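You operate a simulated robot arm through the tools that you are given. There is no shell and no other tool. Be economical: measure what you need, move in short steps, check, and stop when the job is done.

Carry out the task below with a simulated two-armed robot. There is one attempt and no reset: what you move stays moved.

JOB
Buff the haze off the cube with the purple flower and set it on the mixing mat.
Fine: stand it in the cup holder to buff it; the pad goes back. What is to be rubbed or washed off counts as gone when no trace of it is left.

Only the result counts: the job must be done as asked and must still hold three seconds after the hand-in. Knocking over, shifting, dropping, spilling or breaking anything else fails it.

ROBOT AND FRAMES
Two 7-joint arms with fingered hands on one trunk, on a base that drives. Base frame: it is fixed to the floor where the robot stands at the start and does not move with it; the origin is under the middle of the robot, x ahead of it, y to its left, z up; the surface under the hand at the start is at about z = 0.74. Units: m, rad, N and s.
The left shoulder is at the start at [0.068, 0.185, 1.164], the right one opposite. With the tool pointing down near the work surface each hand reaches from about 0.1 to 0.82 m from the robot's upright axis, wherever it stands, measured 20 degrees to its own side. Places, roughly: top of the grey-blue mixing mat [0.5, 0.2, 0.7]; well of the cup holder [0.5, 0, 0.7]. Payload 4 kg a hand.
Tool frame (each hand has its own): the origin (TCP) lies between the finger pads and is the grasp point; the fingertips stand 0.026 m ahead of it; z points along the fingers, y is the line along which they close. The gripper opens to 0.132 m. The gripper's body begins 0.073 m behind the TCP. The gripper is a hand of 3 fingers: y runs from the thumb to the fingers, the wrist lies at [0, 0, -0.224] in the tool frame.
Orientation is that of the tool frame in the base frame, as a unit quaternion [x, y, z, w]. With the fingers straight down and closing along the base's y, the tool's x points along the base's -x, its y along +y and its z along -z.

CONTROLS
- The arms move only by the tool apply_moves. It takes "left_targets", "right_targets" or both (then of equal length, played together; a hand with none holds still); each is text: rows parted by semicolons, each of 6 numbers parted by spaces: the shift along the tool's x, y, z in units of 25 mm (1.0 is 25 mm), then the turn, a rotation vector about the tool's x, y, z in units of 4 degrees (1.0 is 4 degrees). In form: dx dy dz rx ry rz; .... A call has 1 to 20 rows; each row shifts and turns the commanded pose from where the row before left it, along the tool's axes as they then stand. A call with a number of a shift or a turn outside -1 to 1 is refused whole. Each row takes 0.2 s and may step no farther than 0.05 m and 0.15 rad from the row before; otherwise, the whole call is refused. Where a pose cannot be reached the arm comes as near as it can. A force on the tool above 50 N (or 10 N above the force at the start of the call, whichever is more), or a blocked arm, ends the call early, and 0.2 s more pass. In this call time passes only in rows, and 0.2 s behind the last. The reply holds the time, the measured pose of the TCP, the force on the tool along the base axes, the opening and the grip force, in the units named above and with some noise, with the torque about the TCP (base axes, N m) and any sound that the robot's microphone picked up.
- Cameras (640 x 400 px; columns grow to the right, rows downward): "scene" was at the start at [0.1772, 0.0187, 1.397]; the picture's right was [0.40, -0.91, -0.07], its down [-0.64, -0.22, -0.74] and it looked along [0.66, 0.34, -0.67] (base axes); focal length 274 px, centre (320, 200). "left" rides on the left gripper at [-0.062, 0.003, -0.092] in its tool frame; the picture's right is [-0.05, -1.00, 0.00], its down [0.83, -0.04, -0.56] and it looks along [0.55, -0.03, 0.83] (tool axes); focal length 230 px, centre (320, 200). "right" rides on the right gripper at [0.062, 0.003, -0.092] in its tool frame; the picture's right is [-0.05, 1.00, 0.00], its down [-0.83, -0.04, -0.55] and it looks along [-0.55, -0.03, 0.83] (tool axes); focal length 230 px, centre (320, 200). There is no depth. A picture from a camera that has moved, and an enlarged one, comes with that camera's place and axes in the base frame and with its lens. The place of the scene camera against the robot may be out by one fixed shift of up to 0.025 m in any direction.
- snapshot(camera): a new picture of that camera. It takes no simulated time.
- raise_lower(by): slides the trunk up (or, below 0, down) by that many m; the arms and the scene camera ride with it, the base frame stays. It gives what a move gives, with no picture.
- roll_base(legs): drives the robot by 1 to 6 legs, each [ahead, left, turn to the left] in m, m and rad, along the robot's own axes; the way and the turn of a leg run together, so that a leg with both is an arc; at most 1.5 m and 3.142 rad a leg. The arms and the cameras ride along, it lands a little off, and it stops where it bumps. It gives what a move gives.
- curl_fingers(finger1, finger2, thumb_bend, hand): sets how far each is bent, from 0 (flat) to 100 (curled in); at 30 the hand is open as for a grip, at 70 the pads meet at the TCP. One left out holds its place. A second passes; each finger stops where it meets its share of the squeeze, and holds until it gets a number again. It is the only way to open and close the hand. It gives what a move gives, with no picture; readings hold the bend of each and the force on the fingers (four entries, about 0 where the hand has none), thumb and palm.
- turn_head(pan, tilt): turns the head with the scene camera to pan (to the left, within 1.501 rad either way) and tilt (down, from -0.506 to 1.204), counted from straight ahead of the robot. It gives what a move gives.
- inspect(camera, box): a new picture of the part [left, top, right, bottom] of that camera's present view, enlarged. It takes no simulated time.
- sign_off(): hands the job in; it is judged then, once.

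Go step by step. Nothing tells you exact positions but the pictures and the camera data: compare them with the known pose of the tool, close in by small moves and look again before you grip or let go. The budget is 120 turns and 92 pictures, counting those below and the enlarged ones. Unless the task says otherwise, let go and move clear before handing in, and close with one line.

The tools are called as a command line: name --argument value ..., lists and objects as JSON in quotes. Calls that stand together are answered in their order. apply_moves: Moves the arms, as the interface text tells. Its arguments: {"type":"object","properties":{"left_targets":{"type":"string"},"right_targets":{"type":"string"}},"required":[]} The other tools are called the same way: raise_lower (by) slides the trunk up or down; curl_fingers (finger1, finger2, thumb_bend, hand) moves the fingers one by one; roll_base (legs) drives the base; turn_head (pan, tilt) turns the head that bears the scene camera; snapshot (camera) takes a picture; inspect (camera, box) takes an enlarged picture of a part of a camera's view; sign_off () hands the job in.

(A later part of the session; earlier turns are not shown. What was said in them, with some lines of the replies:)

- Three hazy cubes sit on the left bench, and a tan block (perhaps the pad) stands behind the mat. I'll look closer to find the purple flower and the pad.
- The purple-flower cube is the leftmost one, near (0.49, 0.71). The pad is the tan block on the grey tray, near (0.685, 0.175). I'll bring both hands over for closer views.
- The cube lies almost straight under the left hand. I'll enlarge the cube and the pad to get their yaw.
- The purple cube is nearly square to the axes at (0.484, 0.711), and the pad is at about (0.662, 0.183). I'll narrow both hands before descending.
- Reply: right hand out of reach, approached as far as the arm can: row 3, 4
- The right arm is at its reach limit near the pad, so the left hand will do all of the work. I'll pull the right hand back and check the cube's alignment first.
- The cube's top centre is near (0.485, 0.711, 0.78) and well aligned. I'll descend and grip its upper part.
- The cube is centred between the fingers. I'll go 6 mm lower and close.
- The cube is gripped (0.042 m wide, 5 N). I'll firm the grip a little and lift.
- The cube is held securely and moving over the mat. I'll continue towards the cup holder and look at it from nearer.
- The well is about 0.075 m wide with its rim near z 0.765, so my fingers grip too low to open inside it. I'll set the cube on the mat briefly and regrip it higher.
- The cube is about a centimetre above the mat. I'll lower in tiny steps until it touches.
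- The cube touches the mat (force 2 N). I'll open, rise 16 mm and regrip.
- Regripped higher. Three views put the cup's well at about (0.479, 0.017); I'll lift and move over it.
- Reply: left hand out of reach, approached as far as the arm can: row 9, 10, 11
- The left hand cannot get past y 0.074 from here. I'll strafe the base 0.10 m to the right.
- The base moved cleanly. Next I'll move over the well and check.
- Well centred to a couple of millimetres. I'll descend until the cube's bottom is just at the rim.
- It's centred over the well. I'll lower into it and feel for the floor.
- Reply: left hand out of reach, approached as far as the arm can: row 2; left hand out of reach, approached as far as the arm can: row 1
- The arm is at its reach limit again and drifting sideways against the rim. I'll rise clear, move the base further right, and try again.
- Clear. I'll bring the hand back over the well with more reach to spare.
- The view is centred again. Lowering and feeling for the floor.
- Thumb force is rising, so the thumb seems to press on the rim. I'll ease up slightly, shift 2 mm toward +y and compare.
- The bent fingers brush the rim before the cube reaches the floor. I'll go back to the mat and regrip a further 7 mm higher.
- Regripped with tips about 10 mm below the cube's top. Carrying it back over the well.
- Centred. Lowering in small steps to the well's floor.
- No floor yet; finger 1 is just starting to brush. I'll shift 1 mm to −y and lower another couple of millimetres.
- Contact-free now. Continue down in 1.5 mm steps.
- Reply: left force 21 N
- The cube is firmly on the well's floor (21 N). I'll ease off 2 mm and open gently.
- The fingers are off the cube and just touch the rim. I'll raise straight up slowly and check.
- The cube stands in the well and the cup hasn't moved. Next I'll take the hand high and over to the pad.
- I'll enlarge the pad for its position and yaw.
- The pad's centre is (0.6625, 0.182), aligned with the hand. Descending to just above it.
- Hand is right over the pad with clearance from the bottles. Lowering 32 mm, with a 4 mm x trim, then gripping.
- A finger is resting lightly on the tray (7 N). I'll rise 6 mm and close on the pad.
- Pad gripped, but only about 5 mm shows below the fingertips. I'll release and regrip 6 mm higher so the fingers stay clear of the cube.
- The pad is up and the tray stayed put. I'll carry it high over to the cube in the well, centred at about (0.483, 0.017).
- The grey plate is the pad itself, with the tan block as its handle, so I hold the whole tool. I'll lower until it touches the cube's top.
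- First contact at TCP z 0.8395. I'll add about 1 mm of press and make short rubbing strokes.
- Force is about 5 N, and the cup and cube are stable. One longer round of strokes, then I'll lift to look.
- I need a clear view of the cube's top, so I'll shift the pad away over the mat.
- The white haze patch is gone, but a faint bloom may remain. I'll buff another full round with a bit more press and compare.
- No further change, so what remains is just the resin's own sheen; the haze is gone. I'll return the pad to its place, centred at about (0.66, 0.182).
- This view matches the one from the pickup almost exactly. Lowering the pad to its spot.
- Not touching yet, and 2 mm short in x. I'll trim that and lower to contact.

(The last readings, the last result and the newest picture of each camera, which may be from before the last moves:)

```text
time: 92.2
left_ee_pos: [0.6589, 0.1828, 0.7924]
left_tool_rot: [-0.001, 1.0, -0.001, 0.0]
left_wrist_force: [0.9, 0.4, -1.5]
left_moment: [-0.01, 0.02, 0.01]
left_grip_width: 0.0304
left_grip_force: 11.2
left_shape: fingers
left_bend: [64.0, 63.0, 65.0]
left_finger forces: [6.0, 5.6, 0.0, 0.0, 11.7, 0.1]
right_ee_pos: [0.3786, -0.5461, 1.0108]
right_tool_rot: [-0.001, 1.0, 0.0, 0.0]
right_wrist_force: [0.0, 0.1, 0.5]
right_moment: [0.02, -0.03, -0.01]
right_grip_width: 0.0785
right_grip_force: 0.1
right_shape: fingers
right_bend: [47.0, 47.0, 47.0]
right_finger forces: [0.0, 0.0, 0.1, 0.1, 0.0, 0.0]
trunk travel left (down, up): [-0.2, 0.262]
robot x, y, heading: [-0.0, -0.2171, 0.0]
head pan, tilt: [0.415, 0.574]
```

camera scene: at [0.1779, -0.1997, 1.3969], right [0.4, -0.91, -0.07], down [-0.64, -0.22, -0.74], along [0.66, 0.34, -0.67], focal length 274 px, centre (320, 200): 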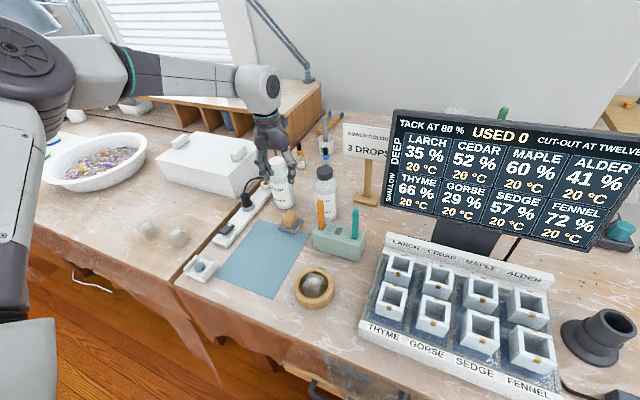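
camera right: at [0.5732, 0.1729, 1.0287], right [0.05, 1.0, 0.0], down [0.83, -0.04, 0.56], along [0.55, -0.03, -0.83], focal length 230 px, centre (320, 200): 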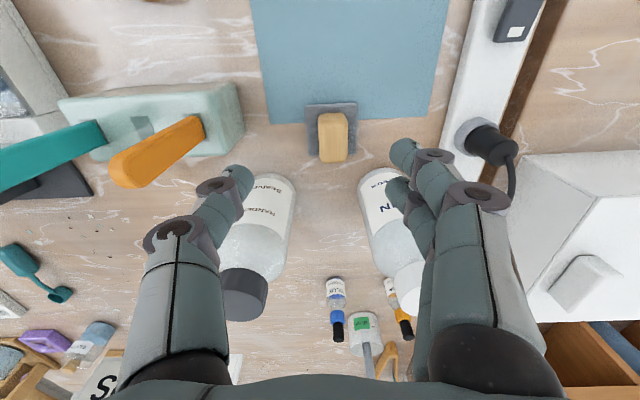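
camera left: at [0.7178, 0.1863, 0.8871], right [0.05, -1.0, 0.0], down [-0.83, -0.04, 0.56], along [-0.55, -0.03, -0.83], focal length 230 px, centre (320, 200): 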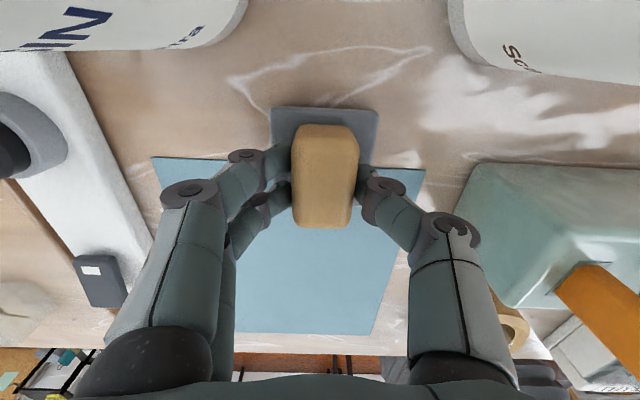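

Still no contact: the pad slid up slightly in my grip while rubbing. Continuing down in small steps.

apply_moves --left_targets "0 0 .06 0 0 0"

apply_moves --left_targets "0 0 .06 0 0 0"

inspect --camera "scene" --box '[260, 180, 340, 240]'

```text
time: 92.6
left_ee_pos: [0.6593, 0.1823, 0.7924]
left_tool_rot: [-0.001, 1.0, -0.001, 0.0]
left_wrist_force: [-0.9, 0.3, -1.0]
left_moment: [-0.01, -0.01, 0.0]
left_grip_width: 0.0303
left_grip_force: 11.5
left_shape: fingers
left_bend: [64.0, 63.0, 65.0]
left_finger forces: [6.0, 5.7, 0.1, 0.0, 11.7, 0.0]
right_ee_pos: [0.379, -0.5457, 1.0109]
right_tool_rot: [-0.001, 1.0, -0.001, 0.0]
right_wrist_force: [0.4, -0.1, -0.7]
right_moment: [0.0, 0.01, 0.01]
right_grip_width: 0.0787
right_grip_force: 0.1
right_shape: fingers
right_bend: [47.0, 47.0, 47.0]
right_finger forces: [0.0, 0.1, 0.1, 0.0, 0.0, 0.1]
trunk travel left (down, up): [-0.2, 0.262]
robot x, y, heading: [0.0012, -0.2171, -0.001]
head pan, tilt: [0.415, 0.574]
```

```text
time: 93.0
left_ee_pos: [0.6597, 0.183, 0.7887]
left_tool_rot: [-0.001, 1.0, -0.001, 0.001]
left_wrist_force: [-0.7, 0.2, 1.2]
left_moment: [-0.01, -0.01, 0.01]
left_grip_width: 0.03
left_grip_force: 11.1
left_shape: fingers
left_bend: [64.0, 63.0, 65.0]
left_finger forces: [6.2, 5.7, 0.0, 0.0, 11.8, 0.1]
right_ee_pos: [0.3791, -0.5453, 1.0115]
right_tool_rot: [-0.001, 1.0, 0.001, 0.0]
right_wrist_force: [0.0, -0.3, 0.3]
right_moment: [0.0, -0.01, -0.01]
right_grip_width: 0.0788
right_grip_force: 0.0
right_shape: fingers
right_bend: [47.0, 47.0, 47.0]
right_finger forces: [0.1, 0.0, 0.1, 0.1, 0.0, 0.0]
trunk travel left (down, up): [-0.2, 0.262]
robot x, y, heading: [0.0026, -0.2166, 0.003]
head pan, tilt: [0.415, 0.574]
```

```text
6.67 times, centred on (300, 210) of scene
camera zoom: at [0.1769, -0.1995, 1.3971], right [0.4, -0.91, -0.07], down [-0.64, -0.22, -0.74], along [0.66, 0.34, -0.67], focal length 1829 px, centre (453, 133)
```

zoom: 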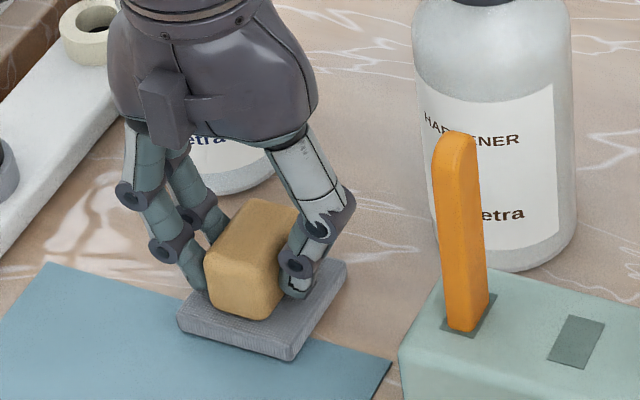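

The pad sits where it was (same corners as before) with light contact. Releasing and rising.

apply_moves --left_targets "0 0 .04 0 0 0"

curl_fingers --hand "left" --finger1 55 --finger2 55 --thumb_bend 55

apply_moves --left_targets "0 0 -.4 0 0 0;0 0 -1 0 0 0;0 0 -1 0 0 0;0 0 -1 0 0 0;0 0 -1 0 0 0;0 0 -1 0 0 0;0 0 -.8 0 0 0"

inspect --camera "scene" --box '[260, 180, 340, 240]'

inspect --camera "left" --box '[260, 40, 400, 140]'

```text
time: 93.4
left_ee_pos: [0.66, 0.1823, 0.7892]
left_tool_rot: [-0.001, 1.0, -0.001, 0.001]
left_wrist_force: [-0.4, 1.1, 5.1]
left_moment: [0.03, -0.01, -0.02]
left_grip_width: 0.0301
left_grip_force: 12.4
left_shape: fingers
left_bend: [64.0, 63.0, 66.0]
left_finger forces: [6.7, 6.1, 0.0, 0.0, 11.8, 0.0]
right_ee_pos: [0.3794, -0.5459, 1.0119]
right_tool_rot: [-0.001, 1.0, 0.0, 0.0]
right_wrist_force: [1.5, 0.8, 0.5]
right_moment: [-0.03, 0.03, 0.0]
right_grip_width: 0.0784
right_grip_force: 0.0
right_shape: fingers
right_bend: [47.0, 47.0, 47.0]
right_finger forces: [0.0, 0.0, 0.1, 0.0, 0.1, 0.1]
trunk travel left (down, up): [-0.2, 0.262]
robot x, y, heading: [0.0008, -0.2187, -0.002]
head pan, tilt: [0.415, 0.574]
```

```text
time: 94.4
left_ee_pos: [0.659, 0.1828, 0.7884]
left_tool_rot: [-0.001, 1.0, -0.001, -0.001]
left_wrist_force: [-0.3, 0.0, 0.1]
left_moment: [0.01, 0.01, 0.0]
left_grip_width: 0.0507
left_grip_force: 0.1
left_shape: fingers
left_bend: [55.0, 55.0, 55.0]
left_finger forces: [0.0, 0.0, 0.1, 0.0, 0.1, 0.0]
right_ee_pos: [0.3776, -0.5464, 1.0106]
right_tool_rot: [-0.001, 1.0, 0.0, 0.0]
right_wrist_force: [0.7, 0.0, 0.8]
right_moment: [-0.02, 0.0, 0.02]
right_grip_width: 0.0785
right_grip_force: 0.0
right_shape: fingers
right_bend: [47.0, 47.0, 47.0]
right_finger forces: [0.0, 0.0, 0.1, 0.0, 0.0, 0.0]
trunk travel left (down, up): [-0.2, 0.262]
robot x, y, heading: [-0.0018, -0.2214, 0.001]
head pan, tilt: [0.415, 0.574]
```

```text
time: 96.0
left_ee_pos: [0.6599, 0.1827, 0.9444]
left_tool_rot: [0.0, 1.0, -0.001, 0.0]
left_wrist_force: [-0.5, 0.4, -0.5]
left_moment: [-0.02, 0.0, 0.01]
left_grip_width: 0.0505
left_grip_force: 0.0
left_shape: fingers
left_bend: [55.0, 55.0, 55.0]
left_finger forces: [0.0, 0.1, 0.0, 0.1, 0.1, 0.1]
right_ee_pos: [0.3787, -0.5454, 1.0118]
right_tool_rot: [-0.001, 1.0, -0.001, -0.001]
right_wrist_force: [0.4, 0.2, -0.2]
right_moment: [0.0, 0.03, 0.03]
right_grip_width: 0.0786
right_grip_force: 0.0
right_shape: fingers
right_bend: [47.0, 47.0, 47.0]
right_finger forces: [0.0, 0.0, 0.1, 0.1, 0.1, 0.0]
trunk travel left (down, up): [-0.2, 0.262]
robot x, y, heading: [0.002, -0.2192, 0.001]
head pan, tilt: [0.415, 0.574]
```

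```text
6.67 times, centred on (300, 210) of scene
camera zoom: at [0.1767, -0.1997, 1.3971], right [0.4, -0.91, -0.07], down [-0.64, -0.22, -0.74], along [0.66, 0.34, -0.67], focal length 1829 px, centre (453, 133)
```

zoom: 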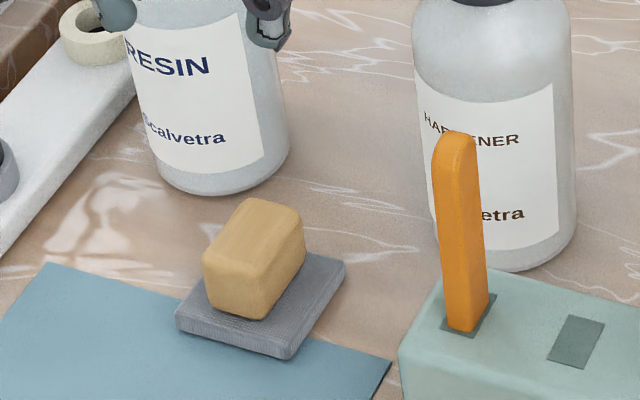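

```text
4.00 times, centred on (330, 90) of left
camera zoom: at [0.7206, 0.1865, 1.0373], right [0.05, -1.0, 0.0], down [-0.83, -0.04, 0.55], along [-0.55, -0.03, -0.83], focal length 920 px, centre (280, 640)
```

zoom: 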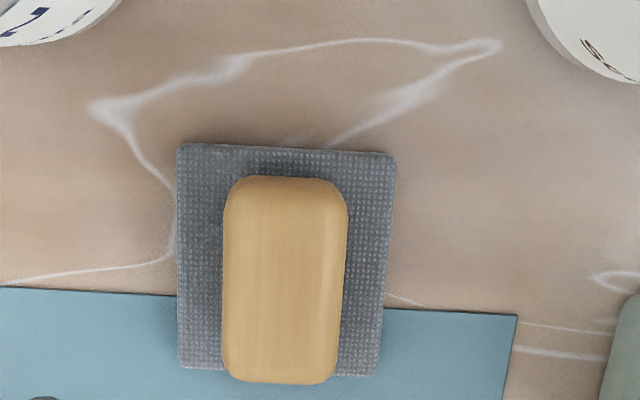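

The pad is back in place. Next I'll go above the cube in the well.

apply_moves --left_targets "1 0 0 0 0 0;1 0 0 0 0 0;1 0 0 0 0 0;1 0 0 0 0 0;1 0 0 0 0 0;1 -.6 0 0 0 0;1 -1 0 0 0 0;.08 -1 0 0 0 0;0 -1 0 0 0 0;0 -1 0 0 0 0;0 -1 0 0 0 0;0 -1 1 0 0 0;0 0 1 0 0 0;0 0 .8 0 0 0"

inspect --camera "left" --box '[240, 50, 400, 200]'

```text
time: 99.0
left_ee_pos: [0.4833, 0.0175, 0.8733]
left_tool_rot: [0.0, 1.0, -0.001, 0.0]
left_wrist_force: [0.9, -0.2, 0.5]
left_moment: [-0.02, -0.02, -0.02]
left_grip_width: 0.0507
left_grip_force: 0.1
left_shape: fingers
left_bend: [55.0, 55.0, 55.0]
left_finger forces: [0.1, 0.0, 0.0, 0.0, 0.1, 0.0]
right_ee_pos: [0.3785, -0.5457, 1.0108]
right_tool_rot: [-0.001, 1.0, 0.0, 0.001]
right_wrist_force: [0.1, 0.7, -0.6]
right_moment: [0.02, -0.04, -0.05]
right_grip_width: 0.0784
right_grip_force: 0.1
right_shape: fingers
right_bend: [47.0, 47.0, 47.0]
right_finger forces: [0.0, 0.0, 0.0, 0.2, 0.0, 0.0]
trunk travel left (down, up): [-0.2, 0.262]
robot x, y, heading: [-0.0003, -0.2189, -0.001]
head pan, tilt: [0.415, 0.574]
```

```text
2.67 times, centred on (320, 125) of left
camera zoom: at [0.5439, 0.021, 0.9657], right [0.05, -1.0, 0.0], down [-0.83, -0.04, 0.55], along [-0.55, -0.03, -0.83], focal length 614 px, centre (320, 400)
```

zoom: 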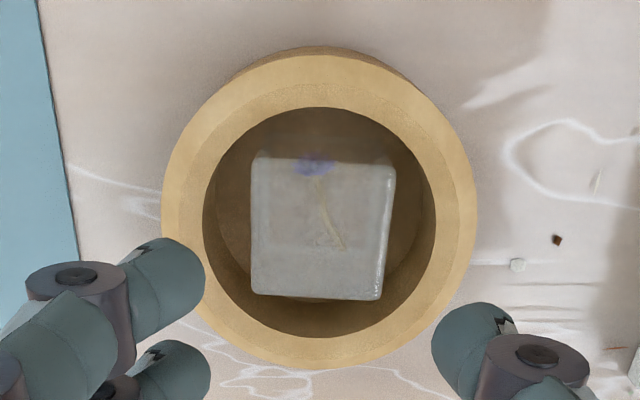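

The cube is clear now and the flower and stem show cleanly. I'll match its ~4° yaw, narrow the fingers slightly, and descend carefully to grip the top centimetre.

curl_fingers --hand "left" --finger1 56 --finger2 56 --thumb_bend 56

apply_moves --left_targets "-.04 0 .8 0 0 1;0 0 .8 0 0 0;0 0 .8 0 0 0;0 0 .2 0 0 0"

inspect --camera "left" --box '[220, 70, 420, 250]'

```text
time: 100.0
left_ee_pos: [0.4826, 0.0189, 0.8739]
left_tool_rot: [-0.001, 1.0, -0.002, 0.0]
left_wrist_force: [-0.1, 0.6, -1.0]
left_moment: [0.0, 0.0, 0.0]
left_grip_width: 0.0483
left_grip_force: 0.1
left_shape: fingers
left_bend: [56.0, 56.0, 56.0]
left_finger forces: [0.0, 0.1, 0.1, 0.0, 0.0, 0.0]
right_ee_pos: [0.3785, -0.5454, 1.011]
right_tool_rot: [-0.001, 1.0, 0.0, -0.001]
right_wrist_force: [0.5, 0.4, -0.1]
right_moment: [0.01, 0.03, 0.02]
right_grip_width: 0.0783
right_grip_force: 0.1
right_shape: fingers
right_bend: [47.0, 47.0, 47.0]
right_finger forces: [0.1, 0.0, 0.1, 0.0, 0.0, 0.0]
trunk travel left (down, up): [-0.2, 0.262]
robot x, y, heading: [-0.0011, -0.2162, -0.001]
head pan, tilt: [0.415, 0.574]
```

```text
time: 101.0
left_ee_pos: [0.4836, 0.0179, 0.8081]
left_tool_rot: [0.033, 0.999, 0.0, 0.0]
left_wrist_force: [0.2, 0.0, 0.5]
left_moment: [-0.03, 0.0, -0.02]
left_grip_width: 0.0486
left_grip_force: 0.1
left_shape: fingers
left_bend: [56.0, 56.0, 56.0]
left_finger forces: [0.0, 0.1, 0.1, 0.0, 0.0, 0.0]
right_ee_pos: [0.3786, -0.5457, 1.0121]
right_tool_rot: [-0.001, 1.0, 0.0, 0.001]
right_wrist_force: [-0.2, 0.4, -0.1]
right_moment: [-0.01, 0.04, -0.02]
right_grip_width: 0.0787
right_grip_force: 0.0
right_shape: fingers
right_bend: [47.0, 47.0, 47.0]
right_finger forces: [0.1, 0.0, 0.1, 0.0, 0.1, 0.0]
trunk travel left (down, up): [-0.2, 0.262]
robot x, y, heading: [-0.0008, -0.2191, -0.002]
head pan, tilt: [0.415, 0.574]
```

```text
2.22 times, centred on (320, 160) of left
camera zoom: at [0.5446, 0.0168, 0.9003], right [-0.02, -1.0, 0.0], down [-0.83, 0.01, 0.56], along [-0.55, 0.01, -0.83], focal length 511 px, centre (320, 289)
```

zoom: 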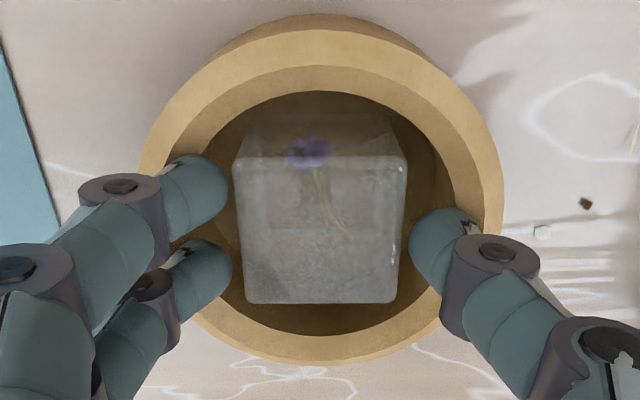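

Aligned, with gaps on both sides. Lowering 6 mm and closing.

apply_moves --left_targets "0 0 .12 0 0 0;0 0 .12 0 0 0"

curl_fingers --hand "left" --finger1 65 --finger2 65 --thumb_bend 65

apply_moves --left_targets "0 0 -.2 0 0 0;0 0 -.4 0 0 0;0 0 -1 0 0 0"

snapshot --camera "left"

inspect --camera "scene" --box '[260, 220, 380, 320]'

```text
time: 101.6
left_ee_pos: [0.482, 0.0172, 0.8065]
left_tool_rot: [0.033, 0.999, 0.0, 0.003]
left_wrist_force: [-5.2, 2.5, 23.8]
left_moment: [0.82, -0.28, 0.16]
left_grip_width: 0.0487
left_grip_force: 11.7
left_shape: fingers
left_bend: [60.0, 56.0, 56.0]
left_finger forces: [22.6, 0.0, 0.0, 0.1, 0.9, 0.1]
right_ee_pos: [0.377, -0.5479, 1.0132]
right_tool_rot: [-0.001, 1.0, 0.0, 0.001]
right_wrist_force: [-0.4, 0.4, -0.3]
right_moment: [0.02, 0.0, 0.01]
right_grip_width: 0.0782
right_grip_force: 0.1
right_shape: fingers
right_bend: [47.0, 47.0, 47.0]
right_finger forces: [0.0, 0.0, 0.1, 0.1, 0.1, 0.0]
trunk travel left (down, up): [-0.2, 0.262]
robot x, y, heading: [-0.0038, -0.2191, 0.002]
head pan, tilt: [0.415, 0.574]
```

```text
time: 102.6
left_ee_pos: [0.4825, 0.0179, 0.8028]
left_tool_rot: [0.034, 0.999, -0.001, 0.001]
left_wrist_force: [0.4, 5.2, 12.8]
left_moment: [0.16, -0.02, 0.04]
left_grip_width: 0.0411
left_grip_force: 10.9
left_shape: fingers
left_bend: [60.0, 60.0, 62.0]
left_finger forces: [6.8, 6.7, 0.0, 0.0, 9.0, 0.0]
right_ee_pos: [0.3783, -0.5462, 1.0124]
right_tool_rot: [-0.001, 1.0, 0.0, 0.0]
right_wrist_force: [0.1, -0.4, 0.1]
right_moment: [-0.01, 0.02, 0.01]
right_grip_width: 0.0788
right_grip_force: 0.0
right_shape: fingers
right_bend: [47.0, 47.0, 47.0]
right_finger forces: [0.1, 0.0, 0.1, 0.1, 0.1, 0.0]
trunk travel left (down, up): [-0.2, 0.262]
robot x, y, heading: [0.0011, -0.2134, 0.005]
head pan, tilt: [0.415, 0.574]
```

```text
time: 103.4
left_ee_pos: [0.4834, 0.0156, 0.8436]
left_tool_rot: [0.034, 0.999, -0.001, 0.0]
left_wrist_force: [0.6, -1.3, -1.2]
left_moment: [-0.01, 0.0, -0.03]
left_grip_width: 0.0413
left_grip_force: 9.6
left_shape: fingers
left_bend: [59.0, 60.0, 61.0]
left_finger forces: [5.2, 4.4, 0.0, 0.0, 9.5, 0.0]
right_ee_pos: [0.3781, -0.546, 1.0119]
right_tool_rot: [-0.001, 1.0, -0.001, 0.001]
right_wrist_force: [-0.2, 0.7, -1.1]
right_moment: [0.0, -0.01, 0.0]
right_grip_width: 0.0785
right_grip_force: 0.0
right_shape: fingers
right_bend: [47.0, 47.0, 47.0]
right_finger forces: [0.0, 0.0, 0.1, 0.0, 0.0, 0.1]
trunk travel left (down, up): [-0.2, 0.262]
robot x, y, heading: [0.0015, -0.2198, -0.004]
head pan, tilt: [0.415, 0.574]
```

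```text
19 pictures are left
camera left: at [0.5443, 0.0156, 0.9355], right [-0.02, -1.0, 0.0], down [-0.83, 0.01, 0.55], along [-0.55, 0.01, -0.83], focal length 230 px, centre (320, 200)
```

left: 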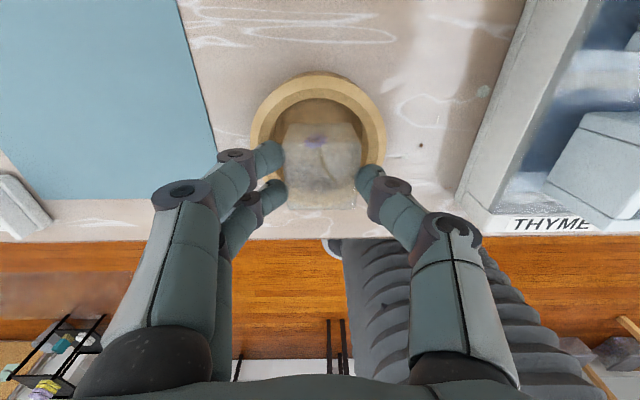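

```text
4.00 times, centred on (320, 270) of scene
camera zoom: at [0.1764, -0.1996, 1.3971], right [0.4, -0.91, -0.07], down [-0.64, -0.22, -0.74], along [0.66, 0.34, -0.67], focal length 1097 px, centre (320, -80)
```

zoom: 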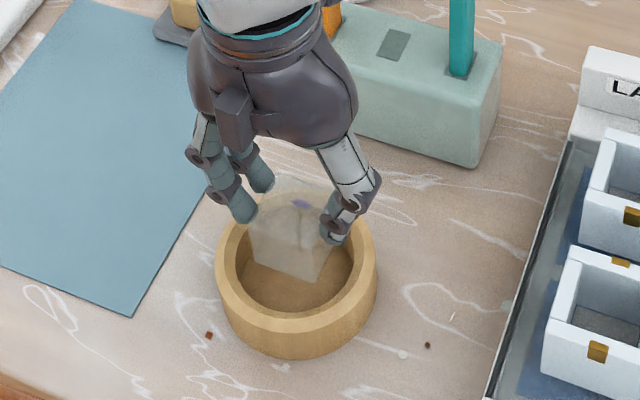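

The cube is held (10 N) and the cup is unmoved. I'll lift it over to the middle of the mat.

apply_moves --left_targets "0 0 -1 0 0 0;0 0 -1 0 0 0;0 1 0 0 0 0;0 1 0 0 0 0;0 1 0 0 0 0;0 1 0 0 0 0;0 1 0 0 0 0;0 1 0 0 0 0;0 1 0 0 0 0;0 0 1 0 0 0;0 0 1 0 0 0;0 0 .8 0 0 0;0 0 .4 0 0 0"

snapshot --camera "left"

```text
time: 106.2
left_ee_pos: [0.4955, 0.1904, 0.811]
left_tool_rot: [0.034, 0.999, -0.001, -0.001]
left_wrist_force: [0.7, -0.7, -0.6]
left_moment: [-0.02, -0.02, 0.0]
left_grip_width: 0.0412
left_grip_force: 9.0
left_shape: fingers
left_bend: [59.0, 60.0, 61.0]
left_finger forces: [5.2, 4.2, 0.1, 0.0, 9.4, 0.1]
right_ee_pos: [0.3782, -0.5463, 1.0115]
right_tool_rot: [-0.001, 1.0, 0.0, 0.0]
right_wrist_force: [0.2, 0.3, -0.1]
right_moment: [0.02, 0.03, 0.05]
right_grip_width: 0.0787
right_grip_force: 0.0
right_shape: fingers
right_bend: [47.0, 47.0, 47.0]
right_finger forces: [0.1, 0.1, 0.0, 0.0, 0.1, 0.0]
trunk travel left (down, up): [-0.2, 0.262]
robot x, y, heading: [0.0005, -0.2166, -0.005]
head pan, tilt: [0.415, 0.574]
```

```text
17 pictures are left
camera left: at [0.5566, 0.1908, 0.9038], right [-0.02, -1.0, 0.0], down [-0.83, 0.01, 0.55], along [-0.55, 0.01, -0.83], focal length 230 px, centre (320, 200)
```

left: 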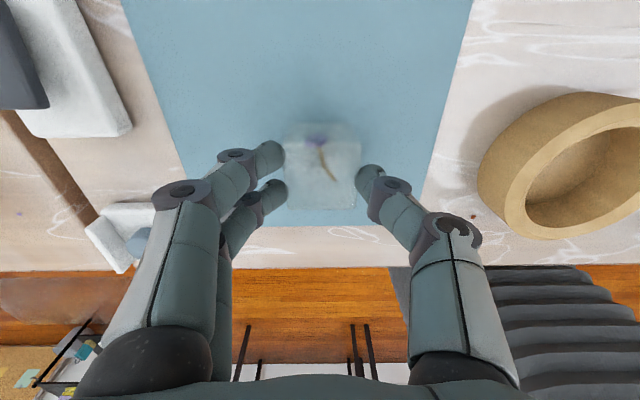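

Over the middle of the mat. Lowering in small steps to contact.

apply_moves --left_targets "0 0 .2 0 0 0"

apply_moves --left_targets "0 0 .08 0 0 0"

apply_moves --left_targets "0 0 .08 0 0 0"

```text
time: 106.6
left_ee_pos: [0.4955, 0.192, 0.8073]
left_tool_rot: [0.034, 0.999, -0.001, 0.0]
left_wrist_force: [-1.0, -0.1, -0.6]
left_moment: [0.04, 0.02, 0.0]
left_grip_width: 0.0413
left_grip_force: 9.9
left_shape: fingers
left_bend: [59.0, 60.0, 61.0]
left_finger forces: [5.1, 4.3, 0.1, 0.0, 9.5, 0.0]
right_ee_pos: [0.3783, -0.5454, 1.012]
right_tool_rot: [-0.001, 1.0, 0.001, 0.0]
right_wrist_force: [-0.7, 0.4, 0.5]
right_moment: [0.0, 0.02, 0.02]
right_grip_width: 0.0781
right_grip_force: 0.1
right_shape: fingers
right_bend: [47.0, 47.0, 47.0]
right_finger forces: [0.0, 0.1, 0.0, 0.0, 0.0, 0.0]
trunk travel left (down, up): [-0.2, 0.262]
robot x, y, heading: [0.0028, -0.2163, 0.001]
head pan, tilt: [0.415, 0.574]
```

```text
time: 107.0
left_ee_pos: [0.4955, 0.191, 0.8057]
left_tool_rot: [0.034, 0.999, -0.001, 0.0]
left_wrist_force: [0.7, 1.4, -0.9]
left_moment: [-0.02, -0.04, 0.0]
left_grip_width: 0.0412
left_grip_force: 9.1
left_shape: fingers
left_bend: [59.0, 60.0, 61.0]
left_finger forces: [5.2, 4.3, 0.0, 0.0, 9.3, 0.0]
right_ee_pos: [0.3783, -0.5472, 1.0106]
right_tool_rot: [-0.001, 1.0, 0.001, 0.0]
right_wrist_force: [-0.1, 0.4, -0.2]
right_moment: [0.04, 0.02, 0.0]
right_grip_width: 0.0783
right_grip_force: 0.0
right_shape: fingers
right_bend: [47.0, 47.0, 47.0]
right_finger forces: [0.0, 0.0, 0.0, 0.0, 0.0, 0.1]
trunk travel left (down, up): [-0.2, 0.262]
robot x, y, heading: [-0.0004, -0.2189, 0.002]
head pan, tilt: [0.415, 0.574]
```

```text
time: 107.4
left_ee_pos: [0.4949, 0.192, 0.8027]
left_tool_rot: [0.034, 0.999, -0.001, 0.0]
left_wrist_force: [0.5, 0.2, -1.1]
left_moment: [0.01, -0.01, -0.01]
left_grip_width: 0.0412
left_grip_force: 9.9
left_shape: fingers
left_bend: [59.0, 60.0, 61.0]
left_finger forces: [5.1, 4.4, 0.0, 0.0, 9.3, 0.1]
right_ee_pos: [0.3787, -0.546, 1.0107]
right_tool_rot: [-0.001, 1.0, 0.0, 0.0]
right_wrist_force: [0.0, -0.7, 0.4]
right_moment: [-0.02, 0.0, 0.04]
right_grip_width: 0.0784
right_grip_force: 0.1
right_shape: fingers
right_bend: [47.0, 47.0, 47.0]
right_finger forces: [0.0, 0.0, 0.1, 0.0, 0.0, 0.1]
trunk travel left (down, up): [-0.2, 0.262]
robot x, y, heading: [0.0013, -0.2183, 0.001]
head pan, tilt: [0.415, 0.574]
```

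apply_moves --left_targets "0 0 .06 0 0 0"

apply_moves --left_targets "0 0 .05 0 0 0"

```text
time: 107.8
left_ee_pos: [0.496, 0.1915, 0.8016]
left_tool_rot: [0.034, 0.999, -0.001, 0.001]
left_wrist_force: [0.1, 0.1, 0.0]
left_moment: [0.02, 0.01, 0.03]
left_grip_width: 0.0411
left_grip_force: 9.9
left_shape: fingers
left_bend: [59.0, 60.0, 61.0]
left_finger forces: [5.2, 4.3, 0.1, 0.0, 9.3, 0.0]
right_ee_pos: [0.3785, -0.5456, 1.0121]
right_tool_rot: [-0.001, 1.0, -0.001, 0.0]
right_wrist_force: [0.1, 0.5, 0.7]
right_moment: [0.02, 0.03, -0.03]
right_grip_width: 0.0786
right_grip_force: 0.0
right_shape: fingers
right_bend: [47.0, 47.0, 47.0]
right_finger forces: [0.0, 0.1, 0.0, 0.0, 0.1, 0.0]
trunk travel left (down, up): [-0.2, 0.262]
robot x, y, heading: [0.0017, -0.2175, 0.002]
head pan, tilt: [0.415, 0.574]
```

```text
time: 108.2
left_ee_pos: [0.4948, 0.1912, 0.8011]
left_tool_rot: [0.035, 0.999, -0.001, 0.001]
left_wrist_force: [-0.7, 0.1, 5.3]
left_moment: [-0.01, -0.04, 0.01]
left_grip_width: 0.0412
left_grip_force: 10.2
left_shape: fingers
left_bend: [60.0, 60.0, 61.0]
left_finger forces: [5.5, 4.7, 0.0, 0.0, 9.5, 0.1]
right_ee_pos: [0.3785, -0.5467, 1.013]
right_tool_rot: [-0.001, 1.0, -0.001, 0.0]
right_wrist_force: [0.2, 0.2, -0.4]
right_moment: [-0.02, -0.01, -0.01]
right_grip_width: 0.0784
right_grip_force: 0.1
right_shape: fingers
right_bend: [47.0, 47.0, 47.0]
right_finger forces: [0.0, 0.1, 0.1, 0.1, 0.1, 0.1]
trunk travel left (down, up): [-0.2, 0.262]
robot x, y, heading: [-0.0016, -0.2199, -0.003]
head pan, tilt: [0.415, 0.574]
```

The cube is on the mat (5 N). Releasing and moving clear.

curl_fingers --hand "left" --finger1 50 --finger2 50 --thumb_bend 50

apply_moves --left_targets "0 0 -.5 0 0 0;0 0 -1 0 0 0;0 0 -1 0 0 0;0 0 -1 0 0 0;0 0 -1 0 0 0;0 0 -1 0 0 0;0 1 -.5 0 0 0;0 1 0 0 0 0;0 1 0 0 0 0;0 1 0 0 0 0;0 1 0 0 0 0;0 1 0 0 0 0"

snapshot --camera "scene"

inspect --camera "scene" --box '[220, 220, 340, 310]'

snapshot --camera "left"

```text
time: 109.2
left_ee_pos: [0.4952, 0.1909, 0.8]
left_tool_rot: [0.034, 0.999, -0.001, 0.0]
left_wrist_force: [-0.2, 0.5, -1.1]
left_moment: [-0.01, -0.01, -0.02]
left_grip_width: 0.0672
left_grip_force: 0.1
left_shape: fingers
left_bend: [50.0, 50.0, 50.0]
left_finger forces: [0.0, 0.0, 0.1, 0.0, 0.1, 0.0]
right_ee_pos: [0.3788, -0.5451, 1.0121]
right_tool_rot: [-0.001, 1.0, 0.0, 0.0]
right_wrist_force: [0.7, 0.8, 0.4]
right_moment: [-0.01, -0.01, 0.01]
right_grip_width: 0.0785
right_grip_force: 0.1
right_shape: fingers
right_bend: [47.0, 47.0, 47.0]
right_finger forces: [0.1, 0.1, 0.0, 0.0, 0.0, 0.0]
trunk travel left (down, up): [-0.2, 0.262]
robot x, y, heading: [-0.0004, -0.2176, -0.002]
head pan, tilt: [0.415, 0.574]
```

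```text
time: 111.8
left_ee_pos: [0.5065, 0.3429, 0.9513]
left_tool_rot: [0.035, 0.999, 0.0, 0.001]
left_wrist_force: [0.1, 0.3, -0.7]
left_moment: [-0.03, 0.03, -0.01]
left_grip_width: 0.0671
left_grip_force: 0.0
left_shape: fingers
left_bend: [50.0, 50.0, 50.0]
left_finger forces: [0.1, 0.1, 0.0, 0.1, 0.1, 0.0]
right_ee_pos: [0.3788, -0.5458, 1.0119]
right_tool_rot: [0.0, 1.0, 0.0, 0.0]
right_wrist_force: [-0.7, 0.7, 0.0]
right_moment: [-0.01, 0.02, 0.01]
right_grip_width: 0.0786
right_grip_force: 0.0
right_shape: fingers
right_bend: [47.0, 47.0, 47.0]
right_finger forces: [0.0, 0.1, 0.0, 0.0, 0.0, 0.0]
trunk travel left (down, up): [-0.2, 0.262]
robot x, y, heading: [0.0007, -0.2136, -0.003]
head pan, tilt: [0.415, 0.574]
```

```text
16 pictures are left
camera scene: at [0.177, -0.1988, 1.397], right [0.4, -0.91, -0.07], down [-0.64, -0.22, -0.74], along [0.66, 0.34, -0.67], focal length 274 px, centre (320, 200)
```

scene: 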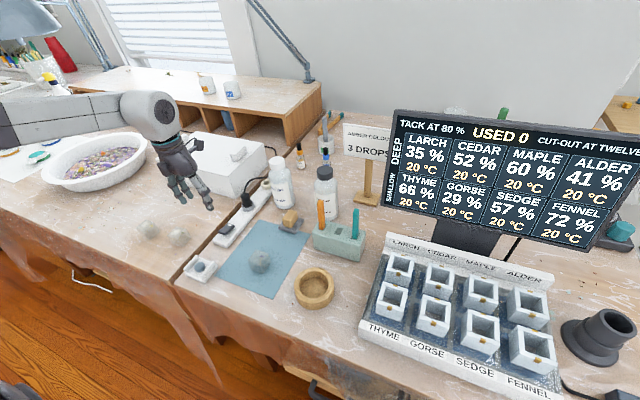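

```text
4.44 times, centred on (280, 265) of scene
camera zoom: at [0.177, -0.1988, 1.397], right [0.4, -0.91, -0.07], down [-0.64, -0.22, -0.74], along [0.66, 0.34, -0.67], focal length 1219 px, centre (498, -89)
```

zoom: 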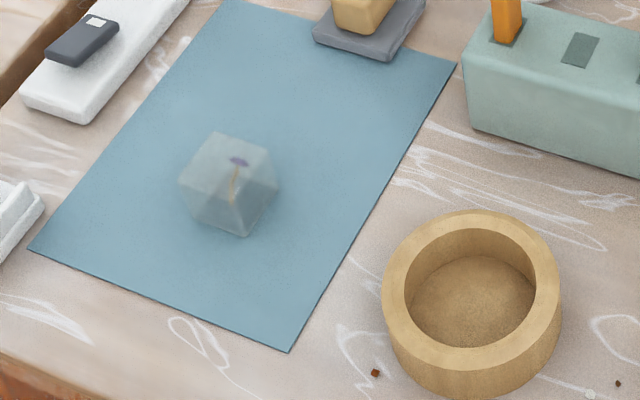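

```text
14 pictures are left
camera left: at [0.5672, 0.3424, 1.0436], right [-0.02, -1.0, 0.0], down [-0.83, 0.01, 0.56], along [-0.56, 0.01, -0.83], focal length 230 px, centre (320, 200)
```

left: 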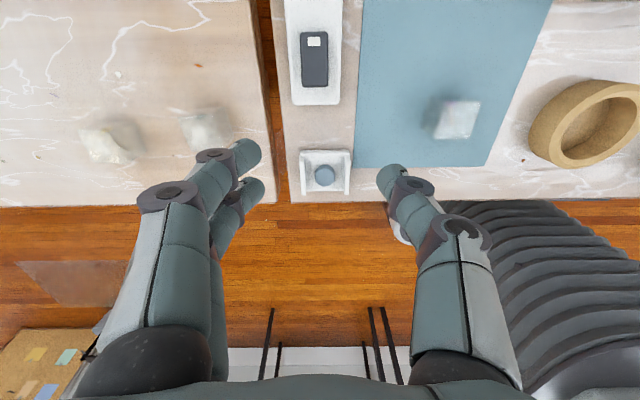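

The cube is on the mat and everything else is in place. One close check of the top face for any remaining haze.

inspect --camera "left" --box '[420, 85, 500, 150]'

inspect --camera "scene" --box '[245, 240, 285, 275]'

```text
6.15 times, centred on (460, 118) of left
camera zoom: at [0.5672, 0.3424, 1.0436], right [-0.02, -1.0, 0.0], down [-0.83, 0.01, 0.56], along [-0.56, 0.01, -0.83], focal length 1416 px, centre (-542, 708)
```

zoom: 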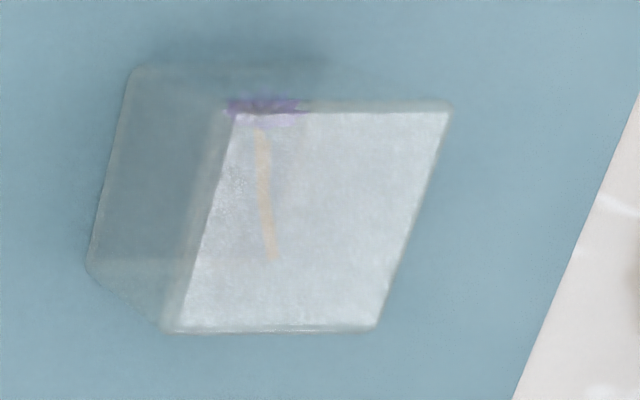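

```text
11.43 times, centred on (265, 258) of scene
camera zoom: at [0.177, -0.1988, 1.397], right [0.4, -0.91, -0.07], down [-0.64, -0.22, -0.74], along [0.66, 0.34, -0.67], focal length 3135 px, centre (949, -457)
```

zoom: 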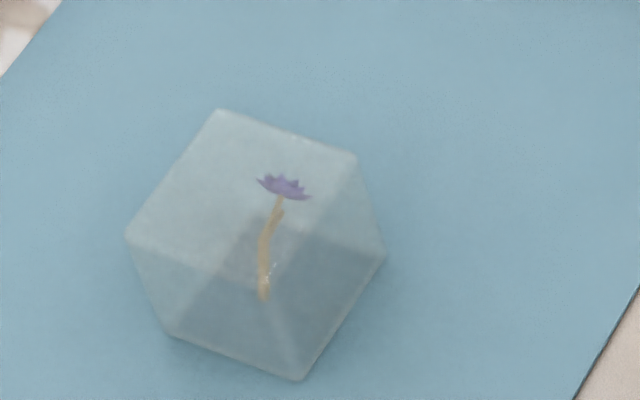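

The bright top in that oblique view looks like window reflection, but there is faint mottling near one edge. I'll look from straight overhead to be sure.

apply_moves --left_targets "0 -1 0 0 0 0;0 -1 0 0 0 0;0 -1 0 0 0 0;0 -1 0 0 0 0;0 -1 0 0 0 0;0 -1 .5 0 0 0;-.5 0 1 0 0 0;-.5 0 .5 0 0 0"

inspect --camera "left" --box '[270, 90, 370, 190]'

```text
time: 113.6
left_ee_pos: [0.5224, 0.1901, 0.9007]
left_tool_rot: [0.034, 0.999, -0.002, 0.0]
left_wrist_force: [-0.3, 0.5, 0.0]
left_moment: [-0.01, -0.02, -0.02]
left_grip_width: 0.0675
left_grip_force: 0.1
left_shape: fingers
left_bend: [50.0, 50.0, 50.0]
left_finger forces: [0.0, 0.0, 0.1, 0.1, 0.0, 0.0]
right_ee_pos: [0.3789, -0.5456, 1.0114]
right_tool_rot: [-0.001, 1.0, -0.001, 0.0]
right_wrist_force: [0.4, 0.0, -0.2]
right_moment: [-0.01, 0.0, 0.0]
right_grip_width: 0.0783
right_grip_force: 0.0
right_shape: fingers
right_bend: [47.0, 47.0, 47.0]
right_finger forces: [0.1, 0.1, 0.0, 0.0, 0.0, 0.1]
trunk travel left (down, up): [-0.2, 0.262]
robot x, y, heading: [0.0, -0.2189, -0.003]
head pan, tilt: [0.415, 0.574]
```

```text
4.00 times, centred on (320, 140) of left
camera zoom: at [0.5831, 0.1893, 0.9926], right [-0.02, -1.0, 0.0], down [-0.83, 0.01, 0.55], along [-0.55, 0.01, -0.83], focal length 920 px, centre (320, 440)
```

zoom: 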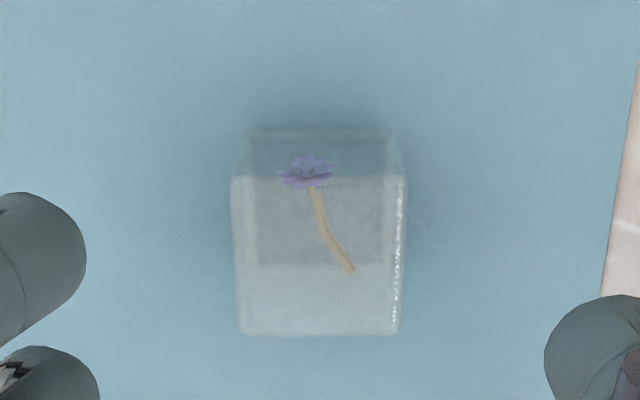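

From overhead the top is clean and shows no haze. I'll raise the hand clear and hand in.

apply_moves --left_targets "0 0 -1 0 0 0;0 1 -1 0 0 0;0 1 0 0 0 0;0 1 0 0 0 0;0 1 0 0 0 0;0 1 0 0 0 0"

sign_off

```text
time: 115.0
left_ee_pos: [0.5288, 0.3154, 0.95]
left_tool_rot: [0.034, 0.999, -0.002, 0.001]
left_wrist_force: [-0.3, 0.8, 0.7]
left_moment: [0.01, -0.01, 0.04]
left_grip_width: 0.0675
left_grip_force: 0.0
left_shape: fingers
left_bend: [50.0, 50.0, 50.0]
left_finger forces: [0.0, 0.1, 0.1, 0.1, 0.0, 0.0]
right_ee_pos: [0.3796, -0.5472, 1.0119]
right_tool_rot: [-0.001, 1.0, 0.0, 0.0]
right_wrist_force: [-0.1, -0.4, -0.4]
right_moment: [-0.01, -0.01, 0.01]
right_grip_width: 0.0784
right_grip_force: 0.0
right_shape: fingers
right_bend: [47.0, 47.0, 47.0]
right_finger forces: [0.1, 0.0, 0.0, 0.0, 0.0, 0.0]
trunk travel left (down, up): [-0.2, 0.262]
robot x, y, heading: [-0.0021, -0.2172, -0.001]
head pan, tilt: [0.415, 0.574]
```

```text
The job is handed in.
```

I buffed the cube with the purple flower in the cup holder until no haze showed, and it now stands on the mixing mat with the pad back in its place.
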